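You operate a simulated robot arm through the tools that you are given. There is no shell and no other tool. Be economical: measure what you need, move in short steps, check, and stop when the job is done.

You run a simulated two-armed robot. Do the job below in one go: nothing can be reset, and whatever is moved stays where it is left.

Task
Pick up the wall meter with one hand, pass it to the other hand and put it on the shelf under the number 10 bench. Put the white end plug from the number 1 bench on the green ready mat. Open the upper cupboard door, take the orange bottle and leave it on the upper shelf of the stock cupboard and shut the door again. Take the yellow cloth on the number 5 bench and put it away on the shelf under the number 2 bench. Put one of the silver sample tubes from the long ledge on top of the wooden cradle. Any order will do. Set down upright: wall meter, white end plug, orange bottle.

Only the result counts: the job must be done as asked and must still hold three seconds after the hand-in. Knocking over, shifting, dropping, spilling or breaking anything else fails it. Flat cloth is picked up by pressing the open fingertips on it (5 to 10 N) and closing them slowly along it; thin cloth reads only 2 to 8 mm in the jaws.

Robot
Two 7-joint arms with fingered hands on one trunk, on a base that drives. Base frame: it is fixed to the floor where the robot stands at the start and does not move with it; the origin is under the middle of the robot, x ahead of it, y to its left, z up; the surface under the hand at the start is at about z = 0.76. Lengths are in m, angles in rad, forces in N, time in s.
The left shoulder is at the start at [0.06, 0.138, 0.722], the right one opposite. With the tool pointing down near the work surface each hand reaches from about 0.34 to 0.92 m from the robot's upright axis, wherever it stands, measured 20 degrees to its own side. Places, roughly: green ready mat (16x13 cm) [6.54, 3.92, 0.8]; orange bottle [5.25, 3, 0.75]; shelf under the number 10 bench [1, -0.1, 0.2]; shelf under the number 2 bench [6.3, 3, 0.2]; silver sample tube [6.5, -2.5, 1]; upper cupboard door [7.3, 5.9, 0.6]; upper shelf of the stock cupboard [7.3, 6.1, 0.5]; wall meter [0.5, 0, 0.75]; white end plug (4x4x5 cm) [7.5, 3, 0.8]; wooden cradle (22x6x5 cm) [7.9, 0.1, 0.2]; yellow cloth (9x6x4 cm) [3, 3.8, 0.8]. Payload 4 kg a hand.
The tool frame of a hand sits at the grasp point between the pads (the TCP): z along the fingers, y along the line on which they close. The tips reach 0.036 m beyond it. The gripper opens to 0.12 m. The gripper's body begins 0.042 m behind the TCP. The gripper is a hand of 5 fingers: y runs from the thumb to the fingers, the wrist lies at [-0.015, -0.109, -0.2] in the tool frame, and closing takes about 1.5 s.
Orientation is that of the tool frame in the base frame, as a unit quaternion [x, y, z, w]. With the fingers straight down and the wrist toward the robot, the tool's x, y and z point along [0, 1, 0], [1, 0, 0] and [0, 0, -1] of the base frame.

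Tools
- The arms move only by the tool move_arm. It takes "left_increments", "right_increments" or both (then of equal length, played together; a hand with none holds still); each is a list of rows, each an object of numbers (a shift or turn left out is 0, a gripper value left out holds the last): "x", "y", "z": the shift along the base's x, y, z in m; "rx", "ry", "rz": the turn, a rotation vector about the base's x, y, z in rad. In form: [{"x": .., "y": .., "z": .., "rx": .., "ry": .., "rz": ..}, ...]. A call has 1 to 12 rows; each row shifts and turns the commanded pose from where the row before left it. "left_grip" and "right_grip" are, for a hand that has rows, the opening in per cent of the stroke, from 0 (shut) to 100 (fully open), set as the call begins (left out, the last holds). A row lasts 0.2 s, in which the tool goes at most 0.05 m and 0.15 rad; a call with a longer step from one row to the next is refused whole, and so is a gripper value outside its range. Where a pose cannot be reached the arm comes as near as it can. A force on the tool above 40 N (or 10 N above the force at the start of the call, whichever is more), or a blocked arm, ends the call early, and 0.2 s more pass. The fingers move at their own pace (about 0.153 m/s each) and stop on an object; they squeeze with about 25 N. The grip force told is the motor's: it shows also when the fingers shut on nothing. Time passes only in rows, and 0.2 s behind the last, so rows that do not move let the fingers close. It gives the time, the measured TCP pose, the force on the tool (base axes), the opening and the grip force at its end, in the units of the frame above (readings bear some noise), with the torque about the TCP (base axes, N m) and any sound that the robot's microphone picked up.
- Cameras (640 x 400 px; columns grow to the right, rows downward): "scene" is now at [0.0524, -0.0033, 1.3515]; the picture's right is [-0.06, -1.00, 0.00], its down [-0.72, 0.04, -0.69] and it looks along [0.69, -0.04, -0.72] (base axes); focal length 256 px, centre (320, 200). "left" rides on the left gripper at [-0.069, -0.079, -0.131] in its tool frame; the picture's right is [-0.78, -0.29, 0.55], its down [0.55, -0.73, 0.40] and it looks along [0.29, 0.61, 0.74] (tool axes); focal length 222 px, centre (320, 200). "right" rides on the right gripper at [0.069, -0.079, -0.131] in its tool frame; the picture's right is [-0.78, 0.29, -0.55], its down [-0.55, -0.73, 0.40] and it looks along [-0.29, 0.61, 0.74] (tool axes); focal length 222 px, centre (320, 200). There is no depth. A picture from a camera that has moved, and an enlarged one, comes with that camera's place and axes in the base frame and with its lens.
- get_image(camera): a new picture of that camera. It takes no simulated time.
- move_column(by): slides the trunk up (or, below 0, down) by that many m; the arms and the scene camera ride with it, the base frame stays. It gives what a move gives, with no picture.
- roll_base(legs): drives the robot by 1 to 6 legs, each [ahead, left, turn to the left] in m, m and rad, along the robot's own axes; the way and the turn of a leg run together, so that a leg with both is an arc; at most 1.5 m and 3.142 rad a leg. The arms and the cameras ride along, it lands a little off, and it stops where it bumps. It gives what a move gives.
- move_fingers(index, middle, ring, little, thumb_bend, thumb_turn, hand): sets how far each is bent, from 0 (flat) to 1 (curled in); at 0.3 the hand is open as for a grip, at 0.7 the pads meet at the TCP. One left out holds its place. A second passes; each finger stops where it meets its share of the squeeze, and holds until it gets a number again. A gripper value or a shape takes the hand back. It gives what a move gives, with no picture; readings hold the bend of each and the force on index, middle, ring, little, thumb and palm. thumb_turn goes from beside the hand (0) to across from the fingers (1), as for a grip.
- hand_shape(shape, hand): the hand has 5 fingers and takes this shape, open, in about a second: jaw (thumb against the fingers, like two jaws); tri (thumb and two fingers); tip (a fingertip pinch); poke (one finger out to press); point (the index stretched); flat (the hand flat); cup (the hand cupped); fist (a fist). The gripper value then closes the fingers along that shape, each until it touches; the sizes above hold for jaw. It gives what a move gives, with no picture.
- pan_tilt(pan, tilt): turns the head with the scene camera to pan (to the left, within 1.501 rad either way) and tilt (down, from -0.506 to 1.204), counted from straight ahead of the robot. It gives what a move gives.
- zoom(camera, box): a new picture of the part [left, top, right, bottom] of that camera's present view, enlarged. It takes no simulated time.
- hand_in(): hands the job in; it is judged then, once.

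Go step by step. Nothing tells you exact positions but the pictures and the camera data: compare them with the known pose of the tool, close in by small moves and look again before you grip or let go. The budget is 196 turns and 172 pictures, counting those below and the enlarged ones. Unless the task says otherwise, let go and move clear before handing in.

The tools are called by a JSON object that holds its "op" and its "data". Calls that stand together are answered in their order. move_arm: Moves the arms, as the interface text tells. Its arguments: {"type":"object","properties":{"left_increments":{"type":"array","items":{"type":"object","properties":{"x":{"type":"number"},"y":{"type":"number"},"z":{"type":"number"},"rx":{"type":"number"},"ry":{"type":"number"},"rz":{"type":"number"}}}},"left_grip":{"type":"number"},"right_increments":{"type":"array","items":{"type":"object","properties":{"x":{"type":"number"},"y":{"type":"number"},"z":{"type":"number"},"rx":{"type":"number"},"ry":{"type":"number"},"rz":{"type":"number"}}}},"right_grip":{"type":"number"}},"required":[]} The other tools are called the same way: move_column (by) slides the trunk up or down; hand_shape (shape, hand) gives the hand a shape; move_fingers (index, middle, ring, little, thumb_bend, thumb_turn, hand) moves the fingers one by one; roll_base (legs) drives the base; pan_tilt (pan, tilt) turns the head that bears the scene camera; get_image (camera) takes a picture; zoom (camera, box) takes an enlarged picture of a part of a camera's view; hand_in () hands the job in.

At the start:

```text
time_s: 0.0
left_tcp_pos: [0.6431, 0.2693, 1.0024]
left_orientation: [0.706, 0.708, 0.0, 0.0]
left_ft_force: [-0.2, -0.7, 0.2]
left_ft_torque: [-0.02, 0.03, 0.01]
left_grip_width: 0.1198
left_finger_force: 0.0
left_shape: jaw
left_bend: [0.3, 0.3, 0.3, 0.3, 0.3, 0.97]
left_finger forces: [0.0, 0.0, 0.0, 0.0, 0.1, 0.1]
right_tcp_pos: [0.5921, -0.2643, 1.0362]
right_orientation: [0.707, 0.707, 0.0, 0.0]
right_ft_force: [1.1, -0.1, -0.3]
right_ft_torque: [-0.02, 0.02, -0.01]
right_grip_width: 0.1198
right_finger_force: 0.1
right_shape: jaw
right_bend: [0.3, 0.3, 0.3, 0.3, 0.3, 0.97]
right_finger forces: [0.0, 0.0, 0.0, 0.1, 0.0, 0.1]
trunk travel left (down, up): [-0.3, 0.29]
robot x, y, heading: [-0.0017, -0.0009, 0.002]
head pan, tilt: [-0.061, 0.81]
```

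scene: 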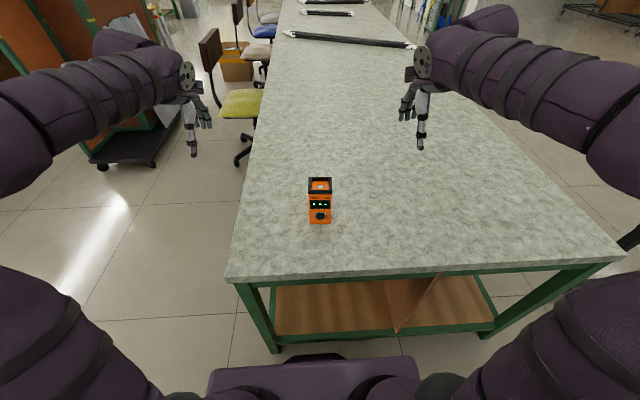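
right: 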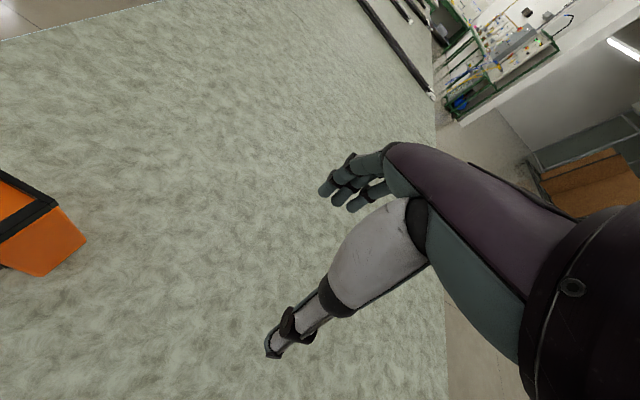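
left: 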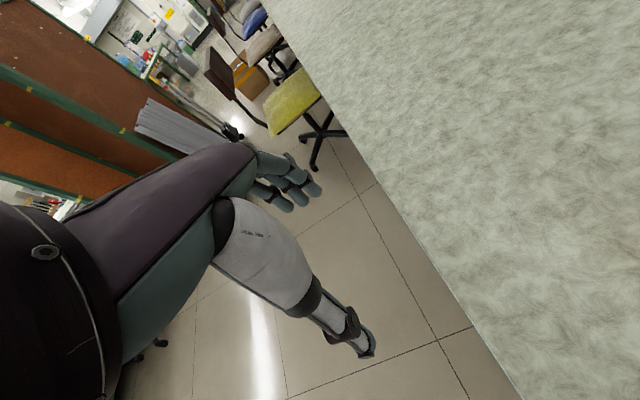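

The orange wall meter stands on the bench in front of me, near [0.56, -0.03]. I'll zoom in to measure it.

{"op": "zoom", "data": {"camera": "scene", "box": [270, 160, 370, 240]}}

{"op": "pan_tilt", "data": {"pan": 0, "tilt": 0.3}}

{"op": "get_image", "data": {"camera": "scene"}}

```text
5.00 times, centred on (320, 200) of scene
camera zoom: at [0.0524, -0.0033, 1.3515], right [-0.06, -1.0, 0.0], down [-0.72, 0.04, -0.69], along [0.69, -0.04, -0.72], focal length 1278 px, centre (320, 200)
```

zoom: 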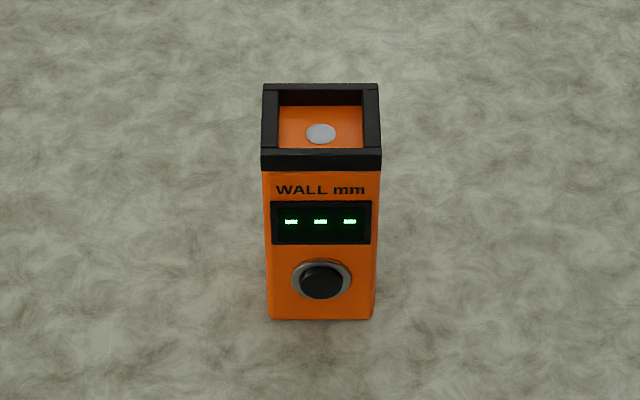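

```text
time_s: 0.9
left_tcp_pos: [0.6439, 0.2685, 1.003]
left_orientation: [0.707, 0.707, 0.0, 0.0]
left_ft_force: [-0.7, 0.0, 0.4]
left_ft_torque: [0.0, -0.02, -0.01]
left_grip_width: 0.1198
left_finger_force: 0.1
left_shape: jaw
left_bend: [0.3, 0.3, 0.3, 0.3, 0.3, 0.97]
left_finger forces: [0.0, 0.0, 0.1, 0.0, 0.0, 0.1]
right_tcp_pos: [0.594, -0.2637, 1.0349]
right_orientation: [0.707, 0.707, 0.0, 0.0]
right_ft_force: [-0.2, 0.4, 0.2]
right_ft_torque: [0.01, 0.03, 0.02]
right_grip_width: 0.1194
right_finger_force: 0.0
right_shape: jaw
right_bend: [0.3, 0.3, 0.3, 0.3, 0.3, 0.97]
right_finger forces: [0.0, 0.1, 0.0, 0.0, 0.1, 0.0]
trunk travel left (down, up): [-0.3, 0.29]
robot x, y, heading: [-0.0029, 0.0015, 0.003]
head pan, tilt: [0.0, 0.3]
```

```text
167 pictures are left
camera scene: at [0.0657, 0.0016, 1.3966], right [0.0, -1.0, 0.0], down [-0.3, 0.0, -0.95], along [0.95, 0.0, -0.3], focal length 256 px, centre (320, 200)
```

scene: 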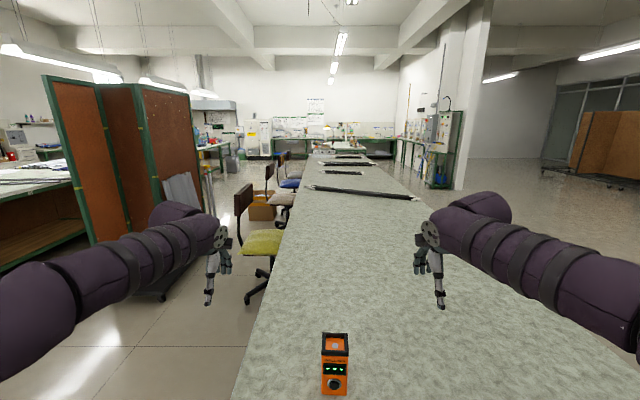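

The meter is about 6 cm wide, 5 cm deep and 14 cm tall, centred near [0.547, -0.031], with its top at about z 0.90. I'll bring the left hand above it and turn the right hand to a handshake pose pointing forward.

{"op": "move_arm", "data": {"left_increments": [{"x": -0.0081, "y": -0.025, "z": 0.004}, {"x": -0.0081, "y": -0.025, "z": 0.004}, {"x": -0.0081, "y": -0.025, "z": 0.004}, {"x": -0.0081, "y": -0.025}, {"x": -0.0081, "y": -0.025}, {"x": -0.0081, "y": -0.025}, {"x": -0.0081, "y": -0.025}, {"x": -0.0081, "y": -0.025}, {"x": -0.0081, "y": -0.025}, {"x": -0.0081, "y": -0.025}, {"x": -0.0081, "y": -0.025}, {"x": -0.0081, "y": -0.025}], "right_increments": [{"y": -0.01, "rx": 0.086, "ry": -0.086, "rz": -0.086}, {"y": -0.01, "rx": 0.086, "ry": -0.086, "rz": -0.086}, {"y": -0.01, "rx": 0.086, "ry": -0.086, "rz": -0.086}, {"y": -0.01, "rx": 0.086, "ry": -0.086, "rz": -0.086}, {"y": -0.01, "rx": 0.086, "ry": -0.086, "rz": -0.086}, {"y": -0.01, "rx": 0.086, "ry": -0.086, "rz": -0.086}, {"y": -0.01, "rx": 0.086, "ry": -0.086, "rz": -0.086}, {"y": -0.01, "rx": 0.086, "ry": -0.086, "rz": -0.086}, {"y": -0.01, "rx": 0.086, "ry": -0.086, "rz": -0.086}, {"y": -0.01, "rx": 0.086, "ry": -0.086, "rz": -0.086}, {"y": -0.01, "rx": 0.086, "ry": -0.086, "rz": -0.086}, {"y": -0.01, "rx": 0.086, "ry": -0.086, "rz": -0.086}]}}

{"op": "pan_tilt", "data": {"pan": 0, "tilt": 0.8}}

{"op": "get_image", "data": {"camera": "scene"}}

{"op": "get_image", "data": {"camera": "left"}}

```text
time_s: 3.5
left_tcp_pos: [0.547, -0.0301, 1.0131]
left_orientation: [0.707, 0.707, 0.0, 0.0]
left_ft_force: [-0.2, 0.8, -0.6]
left_ft_torque: [-0.03, -0.02, -0.01]
left_grip_width: 0.1192
left_finger_force: 0.0
left_shape: jaw
left_bend: [0.3, 0.3, 0.3, 0.3, 0.3, 0.97]
left_finger forces: [0.0, 0.1, 0.0, 0.1, 0.0, 0.0]
right_tcp_pos: [0.5864, -0.3875, 1.0526]
right_orientation: [0.761, 0.124, 0.637, 0.0]
right_ft_force: [0.2, 0.3, 0.2]
right_ft_torque: [0.01, 0.0, 0.03]
right_grip_width: 0.1196
right_finger_force: 0.0
right_shape: jaw
right_bend: [0.3, 0.3, 0.3, 0.3, 0.3, 0.97]
right_finger forces: [0.0, 0.1, 0.0, 0.0, 0.1, 0.1]
right hand out of reach, approached as far as the arm can: row 6
trunk travel left (down, up): [-0.3, 0.29]
robot x, y, heading: [-0.0015, -0.0012, 0.001]
head pan, tilt: [0.0, 0.3]
```

```text
time_s: 4.5
left_tcp_pos: [0.5469, -0.0304, 1.0137]
left_orientation: [0.707, 0.708, 0.0, 0.0]
left_ft_force: [-1.0, 0.3, 0.0]
left_ft_torque: [0.03, 0.01, 0.01]
left_grip_width: 0.1197
left_finger_force: 0.2
left_shape: jaw
left_bend: [0.3, 0.3, 0.3, 0.3, 0.3, 0.97]
left_finger forces: [0.1, 0.1, 0.1, 0.0, 0.1, 0.0]
right_tcp_pos: [0.5859, -0.3866, 1.0536]
right_orientation: [0.761, 0.124, 0.636, -0.001]
right_ft_force: [0.3, -0.5, 0.5]
right_ft_torque: [0.0, -0.02, -0.02]
right_grip_width: 0.1202
right_finger_force: 0.1
right_shape: jaw
right_bend: [0.3, 0.3, 0.3, 0.3, 0.3, 0.97]
right_finger forces: [0.0, 0.0, 0.1, 0.0, 0.0, 0.0]
trunk travel left (down, up): [-0.3, 0.29]
robot x, y, heading: [-0.0004, -0.0017, 0.001]
head pan, tilt: [0.0, 0.799]
```

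```text
166 pictures are left
camera scene: at [0.053, 0.0015, 1.3524], right [0.0, -1.0, 0.0], down [-0.72, 0.0, -0.7], along [0.7, 0.0, -0.72], focal length 256 px, centre (320, 200)
```

scene: 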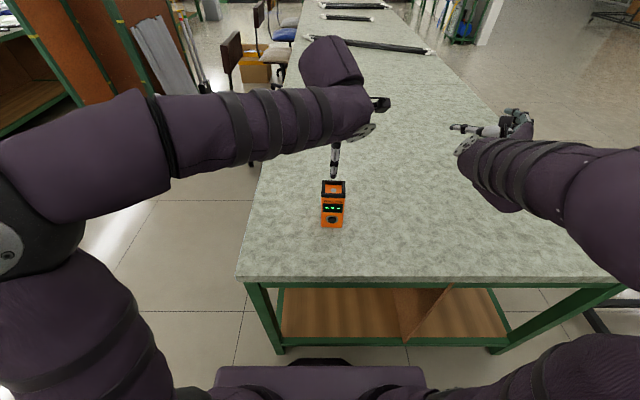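

```text
165 pictures are left
camera left: at [0.469, -0.0987, 1.146], right [-0.29, -0.78, -0.55], down [-0.73, 0.55, -0.4], along [0.61, 0.29, -0.74], focal length 222 px, centre (320, 200)
```

left: 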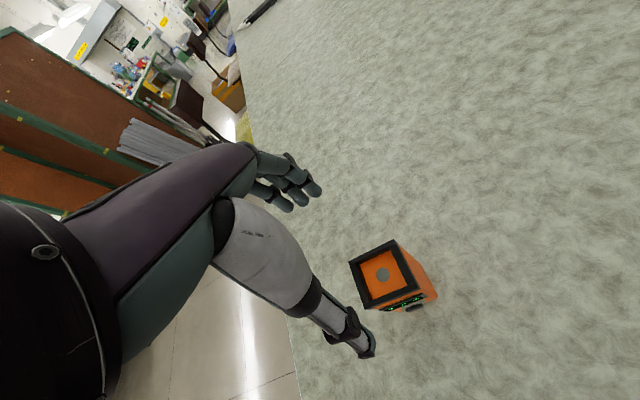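

The picture rays put the meter's top centre at about [0.539, -0.034, 0.895]. I'll lower the left hand onto it and close, and finish turning the right hand.

{"op": "move_arm", "data": {"left_increments": [{"x": -0.007, "y": -0.0035, "z": -0.02}, {"z": -0.03}, {"z": -0.03}, {"z": -0.03}, {"z": -0.03}], "right_increments": [{"rx": 0.086, "ry": -0.086, "rz": -0.086}, {"rx": 0.086, "ry": -0.086, "rz": -0.086}, {}, {}, {}]}}

{"op": "get_image", "data": {"camera": "left"}}

{"op": "get_image", "data": {"camera": "right"}}

{"op": "get_image", "data": {"camera": "scene"}}

```text
time_s: 5.7
left_tcp_pos: [0.5391, -0.0314, 0.874]
left_orientation: [0.707, 0.708, 0.0, 0.001]
left_ft_force: [0.5, 0.2, -1.0]
left_ft_torque: [0.01, 0.0, 0.03]
left_grip_width: 0.1197
left_finger_force: 0.0
left_shape: jaw
left_bend: [0.3, 0.3, 0.3, 0.3, 0.3, 0.97]
left_finger forces: [0.0, 0.0, 0.0, 0.0, 0.0, 0.0]
right_tcp_pos: [0.587, -0.3886, 1.0528]
right_orientation: [0.708, 0.004, 0.706, 0.0]
right_ft_force: [0.7, -0.9, -0.4]
right_ft_torque: [0.0, -0.01, 0.01]
right_grip_width: 0.1198
right_finger_force: 0.1
right_shape: jaw
right_bend: [0.3, 0.3, 0.3, 0.3, 0.3, 0.97]
right_finger forces: [0.0, 0.0, 0.0, 0.0, 0.1, 0.1]
trunk travel left (down, up): [-0.3, 0.29]
robot x, y, heading: [-0.0041, -0.0002, -0.0]
head pan, tilt: [0.0, 0.799]
```

```text
164 pictures are left
camera left: at [0.4603, -0.1014, 1.0065], right [-0.29, -0.78, -0.55], down [-0.73, 0.55, -0.4], along [0.61, 0.29, -0.74], focal length 222 px, centre (320, 200)
```

left: 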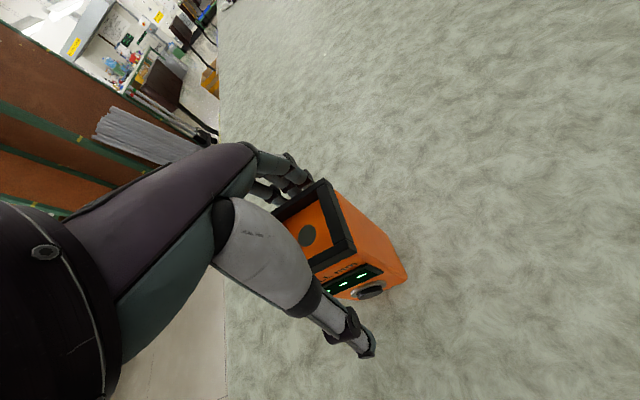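

```text
163 pictures are left
camera right: at [0.4551, -0.3087, 1.1208], right [-0.55, -0.3, -0.78], down [0.39, 0.73, -0.55], along [0.74, -0.61, -0.29], focal length 222 px, centre (320, 200)
```

right: 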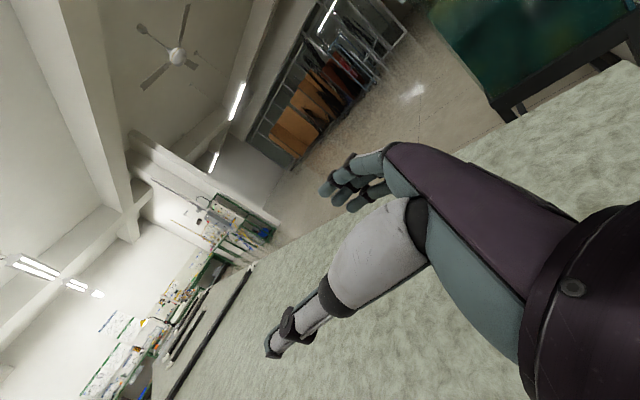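

```text
162 pictures are left
camera scene: at [0.0531, 0.0015, 1.3524], right [0.0, -1.0, 0.0], down [-0.72, 0.0, -0.7], along [0.7, 0.0, -0.72], focal length 256 px, centre (320, 200)
```

scene: 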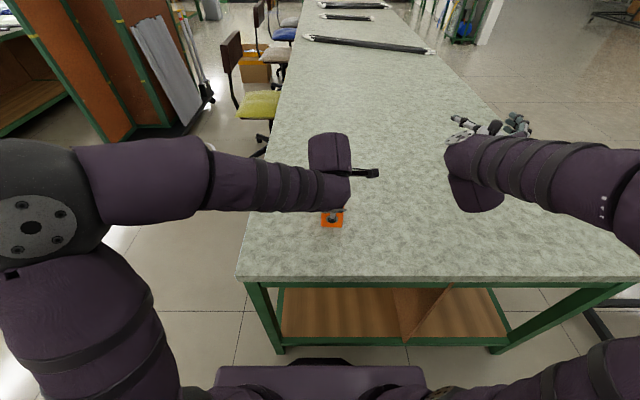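

The meter top sits right at the left TCP, between thumb and fingers. I'll close the left hand.

{"op": "move_arm", "data": {"left_grip": 0, "left_increments": [{}, {}, {}, {}, {}, {}, {}, {}]}}

{"op": "get_image", "data": {"camera": "left"}}

```text
time_s: 7.5
left_tcp_pos: [0.54, -0.0316, 0.875]
left_orientation: [0.707, 0.707, 0.0, -0.001]
left_ft_force: [-0.6, -0.4, -1.4]
left_ft_torque: [0.05, -0.01, 0.01]
left_grip_width: 0.0526
left_finger_force: 25.2
left_shape: jaw
left_bend: [0.45, 0.48, 0.46, 0.71, 0.64, 1.0]
left_finger forces: [12.4, 6.1, 3.0, 0.1, 21.4, 0.1]
right_tcp_pos: [0.5879, -0.3878, 1.0536]
right_orientation: [0.708, 0.004, 0.706, 0.0]
right_ft_force: [0.5, -0.3, -0.1]
right_ft_torque: [0.01, -0.01, 0.01]
right_grip_width: 0.1198
right_finger_force: 0.1
right_shape: jaw
right_bend: [0.3, 0.3, 0.3, 0.3, 0.3, 0.97]
right_finger forces: [0.0, 0.0, 0.0, 0.1, 0.1, 0.0]
trunk travel left (down, up): [-0.3, 0.29]
robot x, y, heading: [0.0007, 0.0005, 0.003]
head pan, tilt: [0.0, 0.799]
```

```text
161 pictures are left
camera left: at [0.4605, -0.1014, 1.0066], right [-0.29, -0.78, -0.55], down [-0.74, 0.55, -0.4], along [0.61, 0.29, -0.74], focal length 222 px, centre (320, 200)
```

left: 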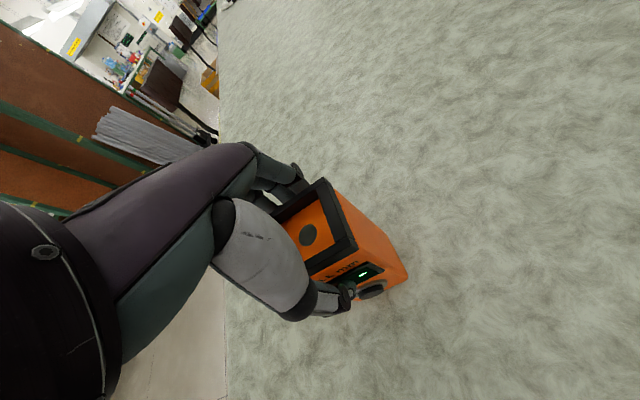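

The meter is held (25 N, 5.3 cm wide). I'll lift it and bring the right hand back, ready to approach.

{"op": "move_arm", "data": {"left_increments": [{"z": 0.03}, {"z": 0.03}, {"z": 0.03}, {"z": 0.03}, {"z": 0.03, "x": 0.02}, {"z": 0.03, "x": 0.03}, {"x": 0.03}, {"x": 0.03}, {}, {}], "right_increments": [{"x": -0.02, "z": -0.017}, {"x": -0.02, "z": -0.017}, {"x": -0.02, "z": -0.017}, {"x": -0.027, "z": -0.017}, {}, {}, {}, {}, {}, {}]}}

{"op": "get_image", "data": {"camera": "scene"}}

{"op": "get_image", "data": {"camera": "left"}}

{"op": "get_image", "data": {"camera": "right"}}

```text
time_s: 9.7
left_tcp_pos: [0.6514, -0.0351, 1.0531]
left_orientation: [0.707, 0.707, 0.0, 0.0]
left_ft_force: [-0.3, 0.2, -2.9]
left_ft_torque: [0.01, 0.02, 0.03]
left_grip_width: 0.0528
left_finger_force: 25.4
left_shape: jaw
left_bend: [0.45, 0.48, 0.46, 0.71, 0.64, 1.0]
left_finger forces: [12.5, 6.2, 2.9, 0.1, 21.6, 0.0]
right_tcp_pos: [0.5001, -0.3867, 0.9834]
right_orientation: [0.71, 0.004, 0.704, 0.0]
right_ft_force: [0.0, 0.1, -1.0]
right_ft_torque: [0.0, -0.01, -0.01]
right_grip_width: 0.1198
right_finger_force: 0.0
right_shape: jaw
right_bend: [0.3, 0.3, 0.3, 0.3, 0.3, 0.97]
right_finger forces: [0.0, 0.0, 0.0, 0.0, 0.0, 0.0]
trunk travel left (down, up): [-0.3, 0.29]
robot x, y, heading: [-0.0006, -0.0007, -0.004]
head pan, tilt: [0.0, 0.799]
```

```text
160 pictures are left
camera scene: at [0.0531, 0.0016, 1.3523], right [0.0, -1.0, 0.0], down [-0.72, 0.0, -0.7], along [0.7, 0.0, -0.72], focal length 256 px, centre (320, 200)
```

scene: 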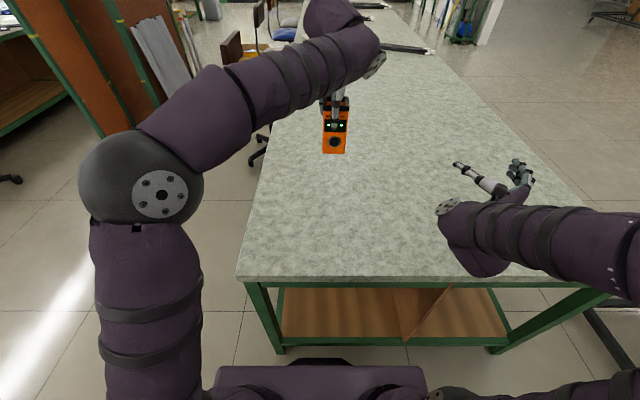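

```text
159 pictures are left
camera left: at [0.5729, -0.1036, 1.1845], right [-0.29, -0.78, -0.55], down [-0.74, 0.55, -0.4], along [0.61, 0.29, -0.74], focal length 222 px, centre (320, 200)
```

left: 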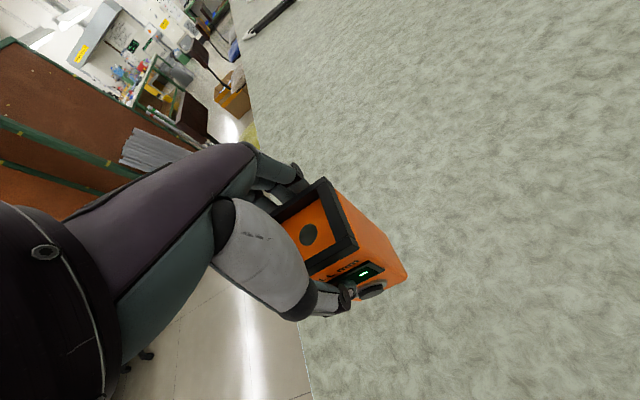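

```text
158 pictures are left
camera right: at [0.3693, -0.3085, 1.0503], right [-0.55, -0.3, -0.78], down [0.39, 0.73, -0.55], along [0.74, -0.61, -0.29], focal length 222 px, centre (320, 200)
```

right: 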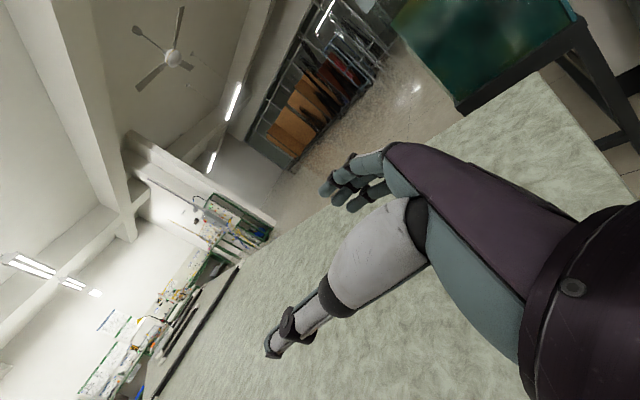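

The meter hangs at about [0.65, -0.037] with its bottom at z 0.94. I'll bring the right hand behind it in line, then check.

{"op": "move_arm", "data": {"right_increments": [{"y": 0.044}, {"y": 0.044}, {"y": 0.044}, {"y": 0.044}, {"y": 0.044}, {"y": 0.044}, {"y": 0.044}, {"y": 0.042}, {}]}}

{"op": "get_image", "data": {"camera": "right"}}

{"op": "get_image", "data": {"camera": "scene"}}

```text
time_s: 11.7
left_tcp_pos: [0.6519, -0.0342, 1.0526]
left_orientation: [0.707, 0.707, 0.0, 0.0]
left_ft_force: [0.1, 0.1, -2.7]
left_ft_torque: [0.0, -0.01, 0.02]
left_grip_width: 0.0526
left_finger_force: 25.4
left_shape: jaw
left_bend: [0.45, 0.48, 0.46, 0.71, 0.64, 1.0]
left_finger forces: [12.5, 6.2, 3.0, 0.0, 21.6, 0.0]
right_tcp_pos: [0.5032, -0.0393, 0.9856]
right_orientation: [0.709, 0.003, 0.705, 0.0]
right_ft_force: [-0.7, 0.0, 0.3]
right_ft_torque: [0.0, -0.02, -0.02]
right_grip_width: 0.1199
right_finger_force: 0.2
right_shape: jaw
right_bend: [0.3, 0.3, 0.3, 0.3, 0.3, 0.97]
right_finger forces: [0.0, 0.1, 0.0, 0.1, 0.1, 0.1]
trunk travel left (down, up): [-0.3, 0.29]
robot x, y, heading: [-0.0007, -0.0026, -0.002]
head pan, tilt: [0.0, 0.799]
```

```text
157 pictures are left
camera right: at [0.3706, 0.0393, 1.0536], right [-0.55, -0.3, -0.78], down [0.39, 0.73, -0.56], along [0.74, -0.61, -0.29], focal length 222 px, centre (320, 200)
```

right: 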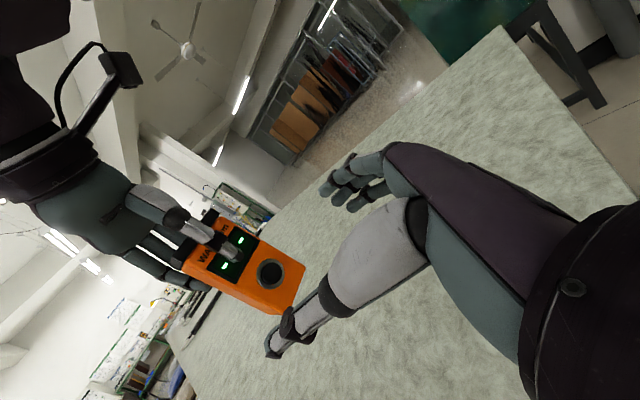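

```text
156 pictures are left
camera scene: at [0.0533, 0.0017, 1.3523], right [0.0, -1.0, 0.0], down [-0.72, 0.0, -0.7], along [0.7, 0.0, -0.72], focal length 256 px, centre (320, 200)
```

scene: 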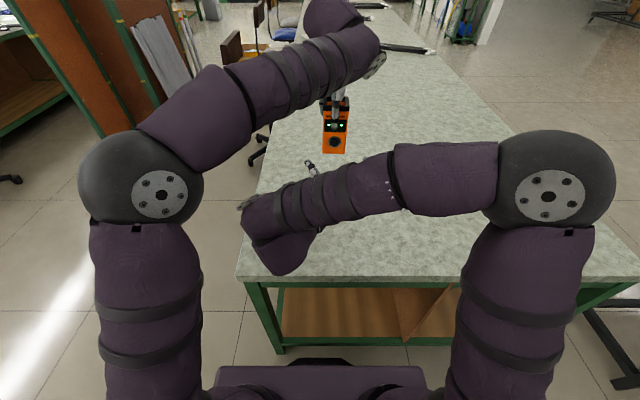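

All is aligned. I'll advance the right hand around the lower half of the meter.

{"op": "move_arm", "data": {"right_increments": [{"x": 0.03}, {"x": 0.03}, {"x": 0.03}, {"x": 0.025}, {"x": 0.02}, {}]}}

{"op": "get_image", "data": {"camera": "right"}}

{"op": "get_image", "data": {"camera": "left"}}

```text
time_s: 13.1
left_tcp_pos: [0.6511, -0.0343, 1.0536]
left_orientation: [0.707, 0.707, 0.001, 0.0]
left_ft_force: [0.3, 0.1, -3.0]
left_ft_torque: [0.01, -0.01, -0.01]
left_grip_width: 0.0525
left_finger_force: 25.1
left_shape: jaw
left_bend: [0.45, 0.48, 0.46, 0.71, 0.64, 1.0]
left_finger forces: [12.4, 6.2, 3.0, 0.0, 21.6, 0.0]
right_tcp_pos: [0.6377, -0.0354, 0.985]
right_orientation: [0.709, 0.004, 0.705, -0.001]
right_ft_force: [0.2, -0.3, 0.3]
right_ft_torque: [-0.01, -0.01, 0.04]
right_grip_width: 0.1202
right_finger_force: 0.2
right_shape: jaw
right_bend: [0.3, 0.3, 0.3, 0.3, 0.3, 0.97]
right_finger forces: [0.1, 0.0, 0.0, 0.0, 0.1, 0.0]
trunk travel left (down, up): [-0.3, 0.29]
robot x, y, heading: [-0.0019, -0.0013, -0.003]
head pan, tilt: [0.0, 0.799]
```

```text
155 pictures are left
camera right: at [0.5052, 0.0425, 1.0526], right [-0.55, -0.3, -0.78], down [0.39, 0.73, -0.55], along [0.74, -0.61, -0.29], focal length 222 px, centre (320, 200)
```

right: 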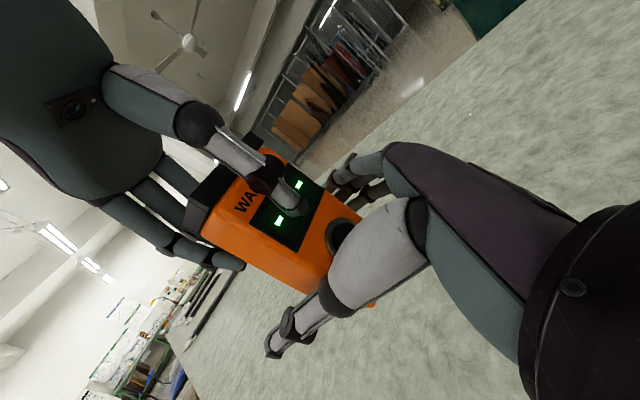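

```text
154 pictures are left
camera left: at [0.573, -0.1037, 1.1844], right [-0.29, -0.78, -0.55], down [-0.74, 0.55, -0.4], along [0.61, 0.29, -0.74], focal length 222 px, centre (320, 200)
```

left: 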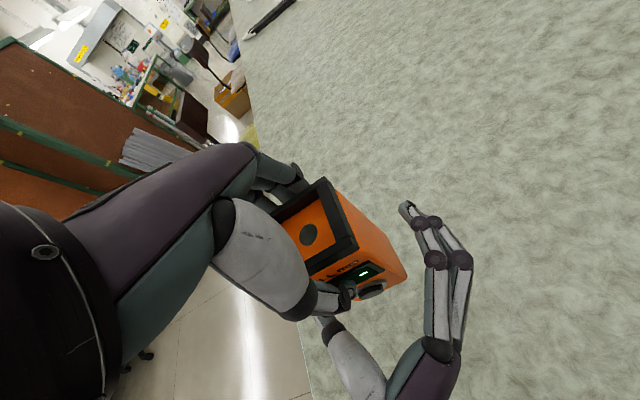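

Thumb and fingers of the right hand straddle the lower half. I'll close the right hand while the left still holds.

{"op": "move_arm", "data": {"right_grip": 0, "right_increments": [{}, {}, {}, {}, {}, {}, {}, {}]}}

{"op": "get_image", "data": {"camera": "left"}}

{"op": "get_image", "data": {"camera": "right"}}

```text
time_s: 14.9
left_tcp_pos: [0.6507, -0.0341, 1.0531]
left_orientation: [0.707, 0.707, -0.001, 0.0]
left_ft_force: [-1.0, -0.6, -1.8]
left_ft_torque: [0.06, 0.04, -0.05]
left_grip_width: 0.0525
left_finger_force: 25.0
left_shape: jaw
left_bend: [0.45, 0.48, 0.46, 0.71, 0.64, 1.0]
left_finger forces: [12.0, 6.0, 3.0, 0.1, 22.2, 0.0]
right_tcp_pos: [0.6373, -0.0362, 0.984]
right_orientation: [0.709, 0.004, 0.705, 0.0]
right_ft_force: [1.1, 1.0, -1.0]
right_ft_torque: [-0.09, 0.01, 0.06]
right_grip_width: 0.0576
right_finger_force: 24.9
right_shape: jaw
right_bend: [0.42, 0.46, 0.45, 0.7, 0.61, 1.0]
right_finger forces: [11.4, 6.0, 3.0, 1.5, 23.1, 0.1]
trunk travel left (down, up): [-0.3, 0.29]
robot x, y, heading: [0.0065, 0.0007, -0.002]
head pan, tilt: [0.0, 0.799]
```

```text
153 pictures are left
camera left: at [0.5729, -0.1037, 1.1845], right [-0.29, -0.78, -0.55], down [-0.73, 0.55, -0.4], along [0.61, 0.29, -0.74], focal length 222 px, centre (320, 200)
```

left: 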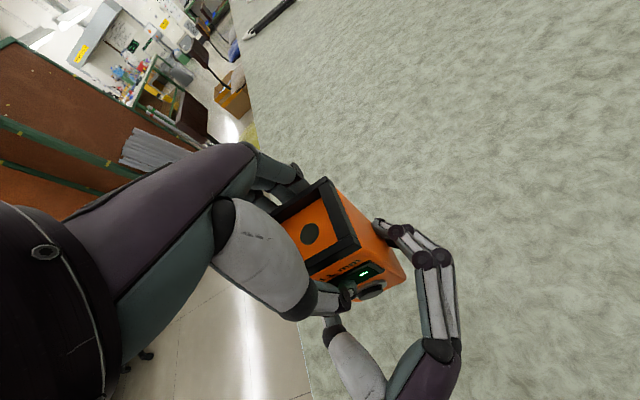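

```text
152 pictures are left
camera right: at [0.5049, 0.0425, 1.0526], right [-0.55, -0.3, -0.78], down [0.39, 0.73, -0.55], along [0.74, -0.61, -0.29], focal length 222 px, centre (320, 200)
```

right: 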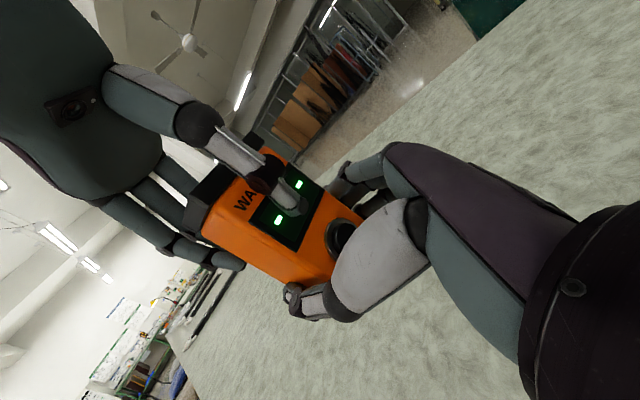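

The right hand holds the meter too (25 N). I'll open the left hand slightly and draw it straight up.

{"op": "move_arm", "data": {"left_grip": 65, "left_increments": [{}, {}, {}, {}, {"z": 0.015}, {"z": 0.03}, {"z": 0.03}, {"z": 0.03}, {"z": 0.03}, {"z": 0.03}]}}

{"op": "get_image", "data": {"camera": "scene"}}

{"op": "get_image", "data": {"camera": "right"}}

```text
time_s: 17.1
left_tcp_pos: [0.6352, -0.0299, 1.1842]
left_orientation: [0.708, 0.706, 0.0, -0.002]
left_ft_force: [-0.3, -0.4, -0.3]
left_ft_torque: [0.06, 0.03, -0.03]
left_grip_width: 0.0779
left_finger_force: 0.1
left_shape: jaw
left_bend: [0.36, 0.4, 0.38, 0.62, 0.44, 1.0]
left_finger forces: [0.0, 0.0, 0.0, 0.0, 0.0, 0.0]
left hand out of reach, approached as far as the arm can: row 9, 10
right_tcp_pos: [0.6379, -0.0375, 0.9833]
right_orientation: [0.71, 0.003, 0.704, 0.001]
right_ft_force: [0.4, -0.6, 0.1]
right_ft_torque: [-0.02, 0.03, 0.03]
right_grip_width: 0.0572
right_finger_force: 24.9
right_shape: jaw
right_bend: [0.42, 0.46, 0.45, 0.7, 0.61, 1.0]
right_finger forces: [12.3, 6.2, 2.9, 1.5, 22.9, 0.0]
trunk travel left (down, up): [-0.3, 0.29]
robot x, y, heading: [-0.0001, 0.0014, 0.004]
head pan, tilt: [0.0, 0.799]
```

```text
151 pictures are left
camera scene: at [0.0546, 0.0009, 1.3522], right [0.0, -1.0, 0.0], down [-0.72, 0.0, -0.7], along [0.7, 0.0, -0.72], focal length 256 px, centre (320, 200)
```

scene: 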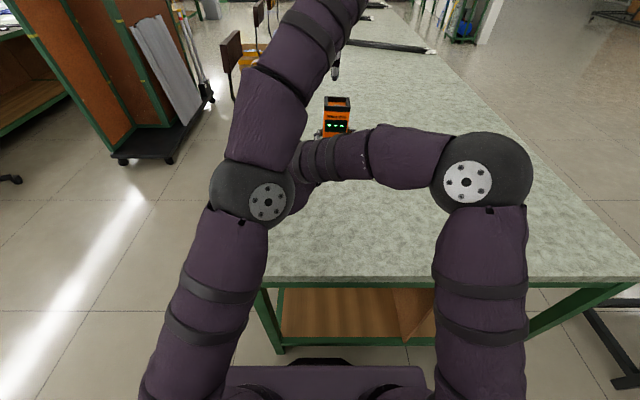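

```text
150 pictures are left
camera right: at [0.5062, 0.0415, 1.0518], right [-0.55, -0.3, -0.78], down [0.39, 0.73, -0.56], along [0.74, -0.61, -0.29], focal length 222 px, centre (320, 200)
```

right: 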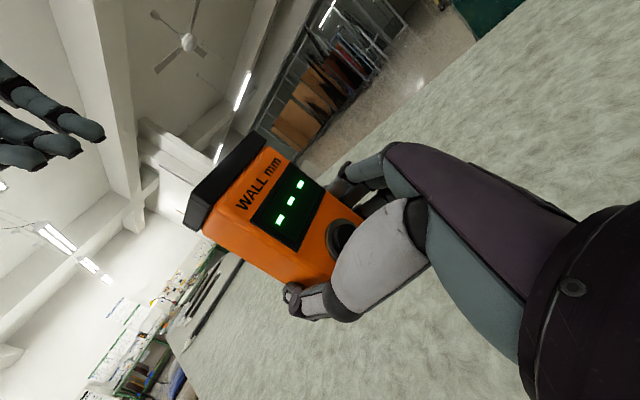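

The handover is done. I'll clear the left arm to its side, then back off from the bench to look at the shelf.

{"op": "move_arm", "data": {"left_grip": 100, "left_increments": [{"y": 0.03}, {"y": 0.04}, {"y": 0.04}, {"y": 0.04}, {"y": 0.04, "z": -0.02}, {"y": 0.04, "z": -0.02}, {"y": 0.04, "z": -0.03}, {"y": 0.04, "z": -0.03}, {"z": -0.04}, {"z": -0.03}]}}

{"op": "roll_base", "data": {"legs": [[-0.5, 0, 0]]}}

{"op": "move_column", "data": {"by": -0.3}}

{"op": "pan_tilt", "data": {"pan": 0, "tilt": 0.7}}

{"op": "get_image", "data": {"camera": "scene"}}

```text
time_s: 19.3
left_tcp_pos: [0.6379, 0.2817, 1.0155]
left_orientation: [0.707, 0.707, 0.001, 0.0]
left_ft_force: [0.0, -0.7, 0.1]
left_ft_torque: [0.0, 0.01, 0.02]
left_grip_width: 0.1195
left_finger_force: 0.0
left_shape: jaw
left_bend: [0.3, 0.3, 0.3, 0.3, 0.3, 0.97]
left_finger forces: [0.1, 0.0, 0.0, 0.0, 0.0, 0.0]
right_tcp_pos: [0.637, -0.0355, 0.9838]
right_orientation: [0.709, 0.003, 0.705, 0.0]
right_ft_force: [0.4, -0.5, -0.4]
right_ft_torque: [0.01, 0.01, 0.0]
right_grip_width: 0.0571
right_finger_force: 25.2
right_shape: jaw
right_bend: [0.42, 0.46, 0.45, 0.7, 0.61, 1.0]
right_finger forces: [12.3, 6.2, 2.9, 1.6, 22.8, 0.0]
trunk travel left (down, up): [-0.3, 0.29]
robot x, y, heading: [0.0017, 0.0018, -0.004]
head pan, tilt: [0.0, 0.799]
```

```text
time_s: 22.1
left_tcp_pos: [0.1502, 0.2825, 1.016]
left_orientation: [0.706, 0.709, 0.0, 0.001]
left_ft_force: [0.9, 0.5, -0.6]
left_ft_torque: [-0.01, 0.0, 0.01]
left_grip_width: 0.1197
left_finger_force: 0.1
left_shape: jaw
left_bend: [0.3, 0.3, 0.3, 0.3, 0.3, 0.97]
left_finger forces: [0.0, 0.1, 0.0, 0.0, 0.0, 0.1]
right_tcp_pos: [0.1503, -0.0344, 0.9846]
right_orientation: [0.709, 0.006, 0.705, -0.001]
right_ft_force: [0.2, 0.2, -0.2]
right_ft_torque: [0.0, 0.08, -0.01]
right_grip_width: 0.0576
right_finger_force: 24.3
right_shape: jaw
right_bend: [0.42, 0.46, 0.45, 0.7, 0.61, 1.0]
right_finger forces: [12.3, 6.2, 3.0, 1.5, 22.9, 0.0]
trunk travel left (down, up): [-0.3, 0.29]
robot x, y, heading: [-0.488, -0.0036, -0.0]
head pan, tilt: [0.0, 0.799]
```

```text
time_s: 25.1
left_tcp_pos: [0.1504, 0.2835, 0.7148]
left_orientation: [0.705, 0.709, 0.0, 0.0]
left_ft_force: [0.4, 0.7, 0.5]
left_ft_torque: [0.0, -0.01, -0.01]
left_grip_width: 0.1197
left_finger_force: 0.0
left_shape: jaw
left_bend: [0.3, 0.3, 0.3, 0.3, 0.3, 0.97]
left_finger forces: [0.1, 0.0, 0.0, 0.0, 0.0, 0.0]
right_tcp_pos: [0.1503, -0.0343, 0.6853]
right_orientation: [0.709, 0.005, 0.705, -0.002]
right_ft_force: [0.0, 0.5, 0.5]
right_ft_torque: [0.0, 0.05, 0.02]
right_grip_width: 0.0571
right_finger_force: 24.9
right_shape: jaw
right_bend: [0.42, 0.46, 0.45, 0.7, 0.61, 1.0]
right_finger forces: [12.4, 6.2, 2.8, 1.4, 22.8, 0.0]
trunk travel left (down, up): [0.0, 0.59]
robot x, y, heading: [-0.4845, -0.002, 0.005]
head pan, tilt: [0.0, 0.799]
```

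```text
time_s: 25.8
left_tcp_pos: [0.1502, 0.2841, 0.7152]
left_orientation: [0.705, 0.709, 0.001, 0.001]
left_ft_force: [0.4, 0.2, -0.2]
left_ft_torque: [0.0, -0.03, 0.01]
left_grip_width: 0.1198
left_finger_force: 0.0
left_shape: jaw
left_bend: [0.3, 0.3, 0.3, 0.3, 0.3, 0.97]
left_finger forces: [0.0, 0.0, 0.0, 0.1, 0.0, 0.0]
right_tcp_pos: [0.1505, -0.0341, 0.6842]
right_orientation: [0.708, 0.006, 0.706, -0.002]
right_ft_force: [-0.1, 0.4, 0.1]
right_ft_torque: [0.01, 0.04, -0.03]
right_grip_width: 0.0574
right_finger_force: 24.9
right_shape: jaw
right_bend: [0.42, 0.46, 0.45, 0.7, 0.61, 1.0]
right_finger forces: [12.4, 6.1, 2.9, 1.6, 22.8, 0.0]
trunk travel left (down, up): [0.0, 0.59]
robot x, y, heading: [-0.485, -0.0043, 0.004]
head pan, tilt: [0.0, 0.7]
```

```text
149 pictures are left
camera scene: at [-0.4285, 0.0006, 1.0605], right [0.01, -1.0, 0.0], down [-0.64, 0.0, -0.76], along [0.76, 0.0, -0.64], focal length 256 px, centre (320, 200)
```

scene: 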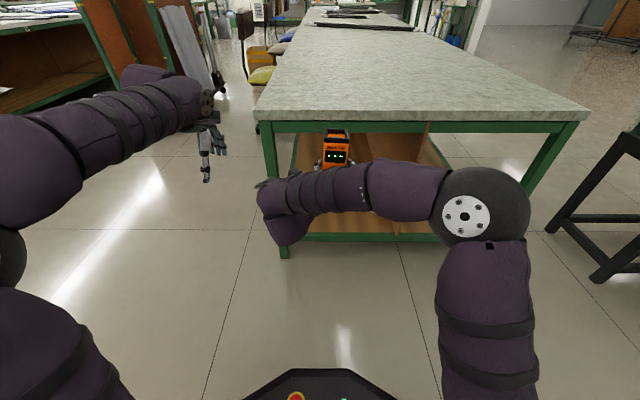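

I see the shelf under the bench: front rail at x≈0.38, board at about z 0.17, with a divider at right. I'll lower the right hand in front of it.

{"op": "move_arm", "data": {"right_increments": [{"z": -0.04}, {"z": -0.04}, {"z": -0.04}, {"z": -0.04}, {"z": -0.04}, {"z": -0.04}, {"z": -0.04}, {"z": -0.04}, {}]}}

{"op": "get_image", "data": {"camera": "scene"}}

{"op": "get_image", "data": {"camera": "right"}}

```text
time_s: 27.8
left_tcp_pos: [0.1503, 0.2843, 0.7154]
left_orientation: [0.705, 0.709, 0.001, 0.0]
left_ft_force: [-0.4, 0.6, 0.5]
left_ft_torque: [0.0, 0.0, 0.04]
left_grip_width: 0.1197
left_finger_force: 0.1
left_shape: jaw
left_bend: [0.3, 0.3, 0.3, 0.3, 0.3, 0.97]
left_finger forces: [0.0, 0.0, 0.0, 0.0, 0.0, 0.1]
right_tcp_pos: [0.1535, -0.0327, 0.3622]
right_orientation: [0.709, 0.005, 0.705, -0.001]
right_ft_force: [0.4, -0.5, -0.1]
right_ft_torque: [0.01, 0.06, -0.01]
right_grip_width: 0.057
right_finger_force: 25.1
right_shape: jaw
right_bend: [0.42, 0.46, 0.45, 0.7, 0.61, 1.0]
right_finger forces: [12.3, 6.0, 2.9, 1.4, 22.6, 0.0]
trunk travel left (down, up): [0.0, 0.59]
robot x, y, heading: [-0.4882, -0.0022, 0.006]
head pan, tilt: [0.0, 0.7]
```

```text
148 pictures are left
camera scene: at [-0.4285, 0.0007, 1.0606], right [0.01, -1.0, 0.0], down [-0.64, 0.0, -0.76], along [0.76, 0.0, -0.64], focal length 256 px, centre (320, 200)
```

scene: 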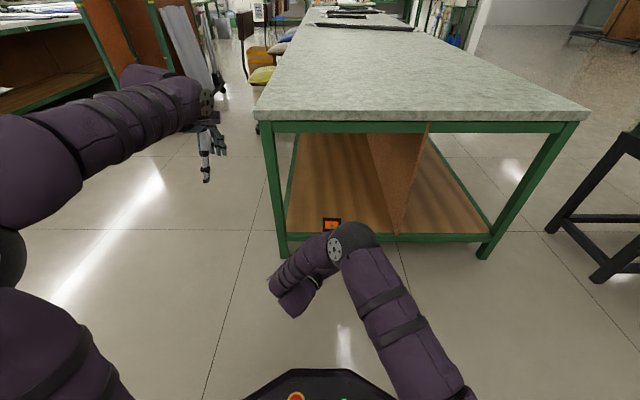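

```text
147 pictures are left
camera right: at [0.0209, 0.0457, 0.4306], right [-0.55, -0.3, -0.78], down [0.39, 0.74, -0.55], along [0.74, -0.61, -0.29], focal length 222 px, centre (320, 200)
```

right: 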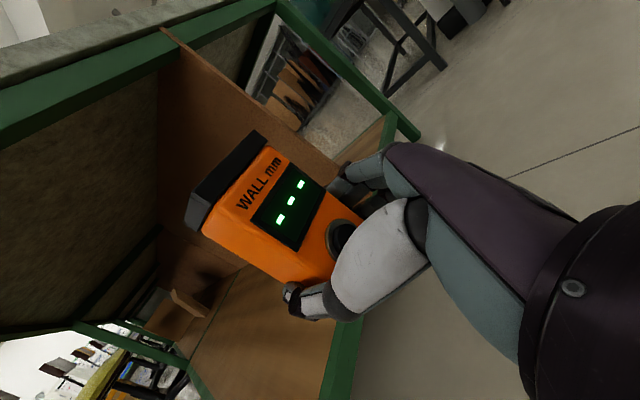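

The compartment left of the divider is empty and in line with the meter. I'll move the left hand wide of the bench and drive in with the meter held high over the rail.

{"op": "move_arm", "data": {"left_increments": [{"y": 0.04, "x": -0.03}, {"y": 0.04, "x": -0.03}, {"y": 0.04, "x": -0.03}, {"y": 0.04, "x": -0.03}, {"y": 0.03}]}}

{"op": "roll_base", "data": {"legs": [[0.34, 0, 0]]}}

{"op": "pan_tilt", "data": {"pan": 0, "tilt": 0.9}}

{"op": "get_image", "data": {"camera": "scene"}}

{"op": "get_image", "data": {"camera": "right"}}

```text
time_s: 29.0
left_tcp_pos: [0.0286, 0.4704, 0.7151]
left_orientation: [0.705, 0.709, 0.0, 0.0]
left_ft_force: [0.5, -0.6, -0.1]
left_ft_torque: [0.02, -0.01, 0.0]
left_grip_width: 0.1196
left_finger_force: 0.0
left_shape: jaw
left_bend: [0.3, 0.3, 0.3, 0.3, 0.3, 0.97]
left_finger forces: [0.1, 0.0, 0.0, 0.0, 0.0, 0.0]
right_tcp_pos: [0.1517, -0.0324, 0.3622]
right_orientation: [0.709, 0.006, 0.705, -0.002]
right_ft_force: [-0.4, -0.7, -0.1]
right_ft_torque: [0.02, 0.05, 0.05]
right_grip_width: 0.0574
right_finger_force: 25.3
right_shape: jaw
right_bend: [0.42, 0.46, 0.45, 0.7, 0.61, 1.0]
right_finger forces: [12.3, 6.0, 2.9, 1.4, 22.6, 0.0]
trunk travel left (down, up): [0.0, 0.59]
robot x, y, heading: [-0.4894, -0.0023, 0.004]
head pan, tilt: [0.0, 0.7]
```

```text
time_s: 31.2
left_tcp_pos: [0.3639, 0.4684, 0.7173]
left_orientation: [0.706, 0.708, 0.001, 0.0]
left_ft_force: [0.7, 0.8, 0.1]
left_ft_torque: [0.03, -0.02, 0.0]
left_grip_width: 0.1197
left_finger_force: 0.1
left_shape: jaw
left_bend: [0.3, 0.3, 0.3, 0.3, 0.3, 0.97]
left_finger forces: [0.0, 0.0, 0.1, 0.1, 0.0, 0.0]
right_tcp_pos: [0.4857, -0.0326, 0.363]
right_orientation: [0.709, 0.003, 0.705, 0.0]
right_ft_force: [0.3, 0.1, -0.3]
right_ft_torque: [0.0, 0.08, 0.02]
right_grip_width: 0.0573
right_finger_force: 25.3
right_shape: jaw
right_bend: [0.42, 0.46, 0.45, 0.7, 0.61, 1.0]
right_finger forces: [12.4, 6.0, 2.9, 1.5, 22.6, 0.1]
trunk travel left (down, up): [0.0, 0.59]
robot x, y, heading: [-0.1519, -0.0002, -0.002]
head pan, tilt: [0.0, 0.7]
```

```text
time_s: 31.9
left_tcp_pos: [0.3636, 0.4687, 0.7152]
left_orientation: [0.706, 0.708, 0.0, 0.0]
left_ft_force: [-0.3, -0.3, -0.5]
left_ft_torque: [0.02, 0.0, -0.01]
left_grip_width: 0.1199
left_finger_force: 0.0
left_shape: jaw
left_bend: [0.3, 0.3, 0.3, 0.3, 0.3, 0.97]
left_finger forces: [0.0, 0.0, 0.1, 0.0, 0.0, 0.0]
right_tcp_pos: [0.4849, -0.0342, 0.3631]
right_orientation: [0.709, 0.003, 0.705, 0.0]
right_ft_force: [-0.8, -1.0, -0.2]
right_ft_torque: [0.03, 0.03, 0.0]
right_grip_width: 0.0573
right_finger_force: 25.2
right_shape: jaw
right_bend: [0.42, 0.46, 0.45, 0.7, 0.61, 1.0]
right_finger forces: [12.4, 6.0, 3.0, 1.5, 22.6, 0.0]
trunk travel left (down, up): [0.0, 0.59]
robot x, y, heading: [-0.1537, -0.0024, 0.002]
head pan, tilt: [0.0, 0.901]
```

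```text
146 pictures are left
camera scene: at [-0.1056, 0.0015, 1.0445], right [0.0, -1.0, 0.0], down [-0.78, 0.0, -0.62], along [0.62, 0.0, -0.78], focal length 256 px, centre (320, 200)
```

scene: 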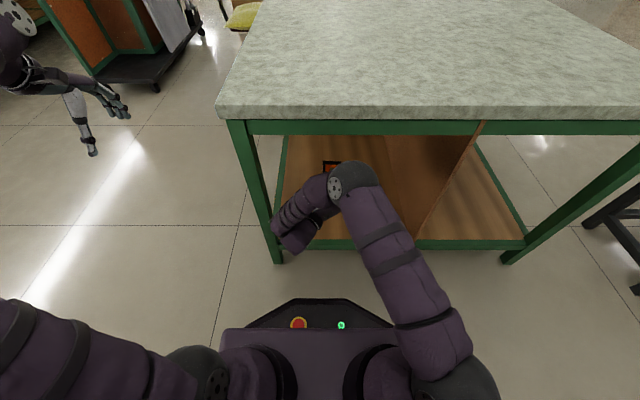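

```text
145 pictures are left
camera right: at [0.3533, 0.0447, 0.4309], right [-0.55, -0.3, -0.78], down [0.39, 0.73, -0.56], along [0.74, -0.61, -0.29], focal length 222 px, centre (320, 200)
```

right: 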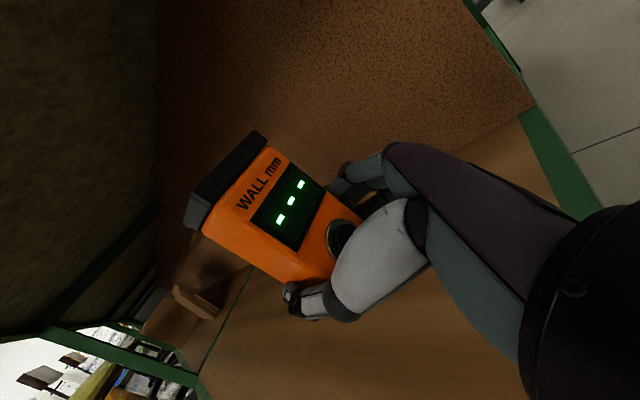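

Two views put the shelf's front rail at x≈0.41 and its top at z≈0.145. I'll lower the meter towards it.

{"op": "move_arm", "data": {"right_increments": [{"x": 0.03, "z": -0.02}, {"z": -0.025}, {"z": -0.025}, {"z": -0.025}, {"z": -0.025}, {}]}}

{"op": "get_image", "data": {"camera": "right"}}

{"op": "get_image", "data": {"camera": "scene"}}

```text
time_s: 33.3
left_tcp_pos: [0.3635, 0.4686, 0.7162]
left_orientation: [0.706, 0.708, 0.0, 0.0]
left_ft_force: [0.5, 0.4, -0.3]
left_ft_torque: [-0.05, -0.02, 0.04]
left_grip_width: 0.1198
left_finger_force: 0.0
left_shape: jaw
left_bend: [0.3, 0.3, 0.3, 0.3, 0.3, 0.97]
left_finger forces: [0.0, 0.0, 0.0, 0.1, 0.0, 0.1]
right_tcp_pos: [0.5145, -0.0355, 0.2437]
right_orientation: [0.709, 0.003, 0.705, 0.0]
right_ft_force: [-0.4, -0.1, -0.4]
right_ft_torque: [0.02, 0.03, -0.01]
right_grip_width: 0.057
right_finger_force: 24.9
right_shape: jaw
right_bend: [0.42, 0.46, 0.45, 0.7, 0.61, 1.0]
right_finger forces: [12.5, 6.1, 2.9, 1.5, 22.6, 0.1]
trunk travel left (down, up): [0.0, 0.59]
robot x, y, heading: [-0.1537, 0.0001, -0.0]
head pan, tilt: [0.0, 0.901]
```

```text
144 pictures are left
camera right: at [0.3826, 0.0439, 0.3116], right [-0.55, -0.3, -0.78], down [0.39, 0.73, -0.55], along [0.74, -0.61, -0.29], focal length 222 px, centre (320, 200)
```

right: 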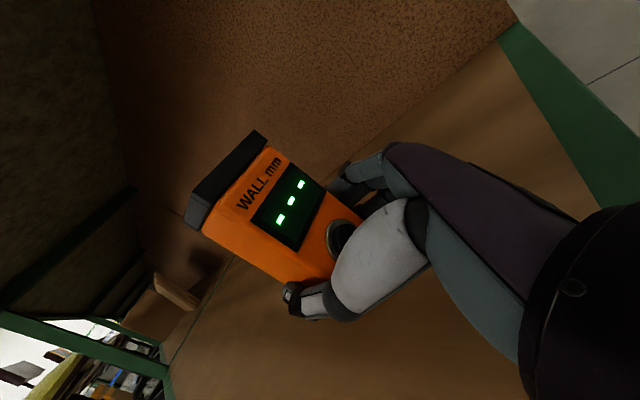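

```text
143 pictures are left
camera scene: at [-0.1056, 0.0015, 1.0444], right [0.0, -1.0, 0.0], down [-0.78, 0.0, -0.62], along [0.62, 0.0, -0.78], focal length 256 px, centre (320, 200)
```

scene: 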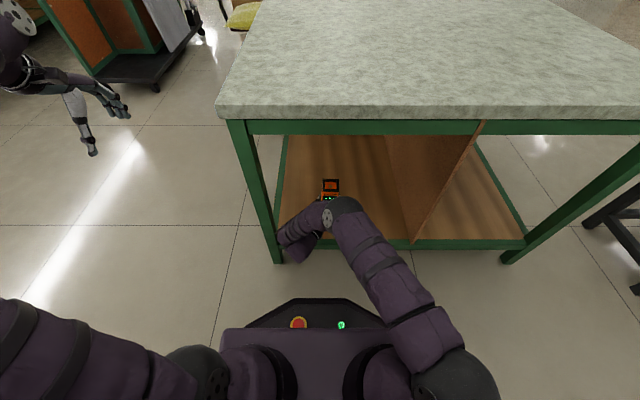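

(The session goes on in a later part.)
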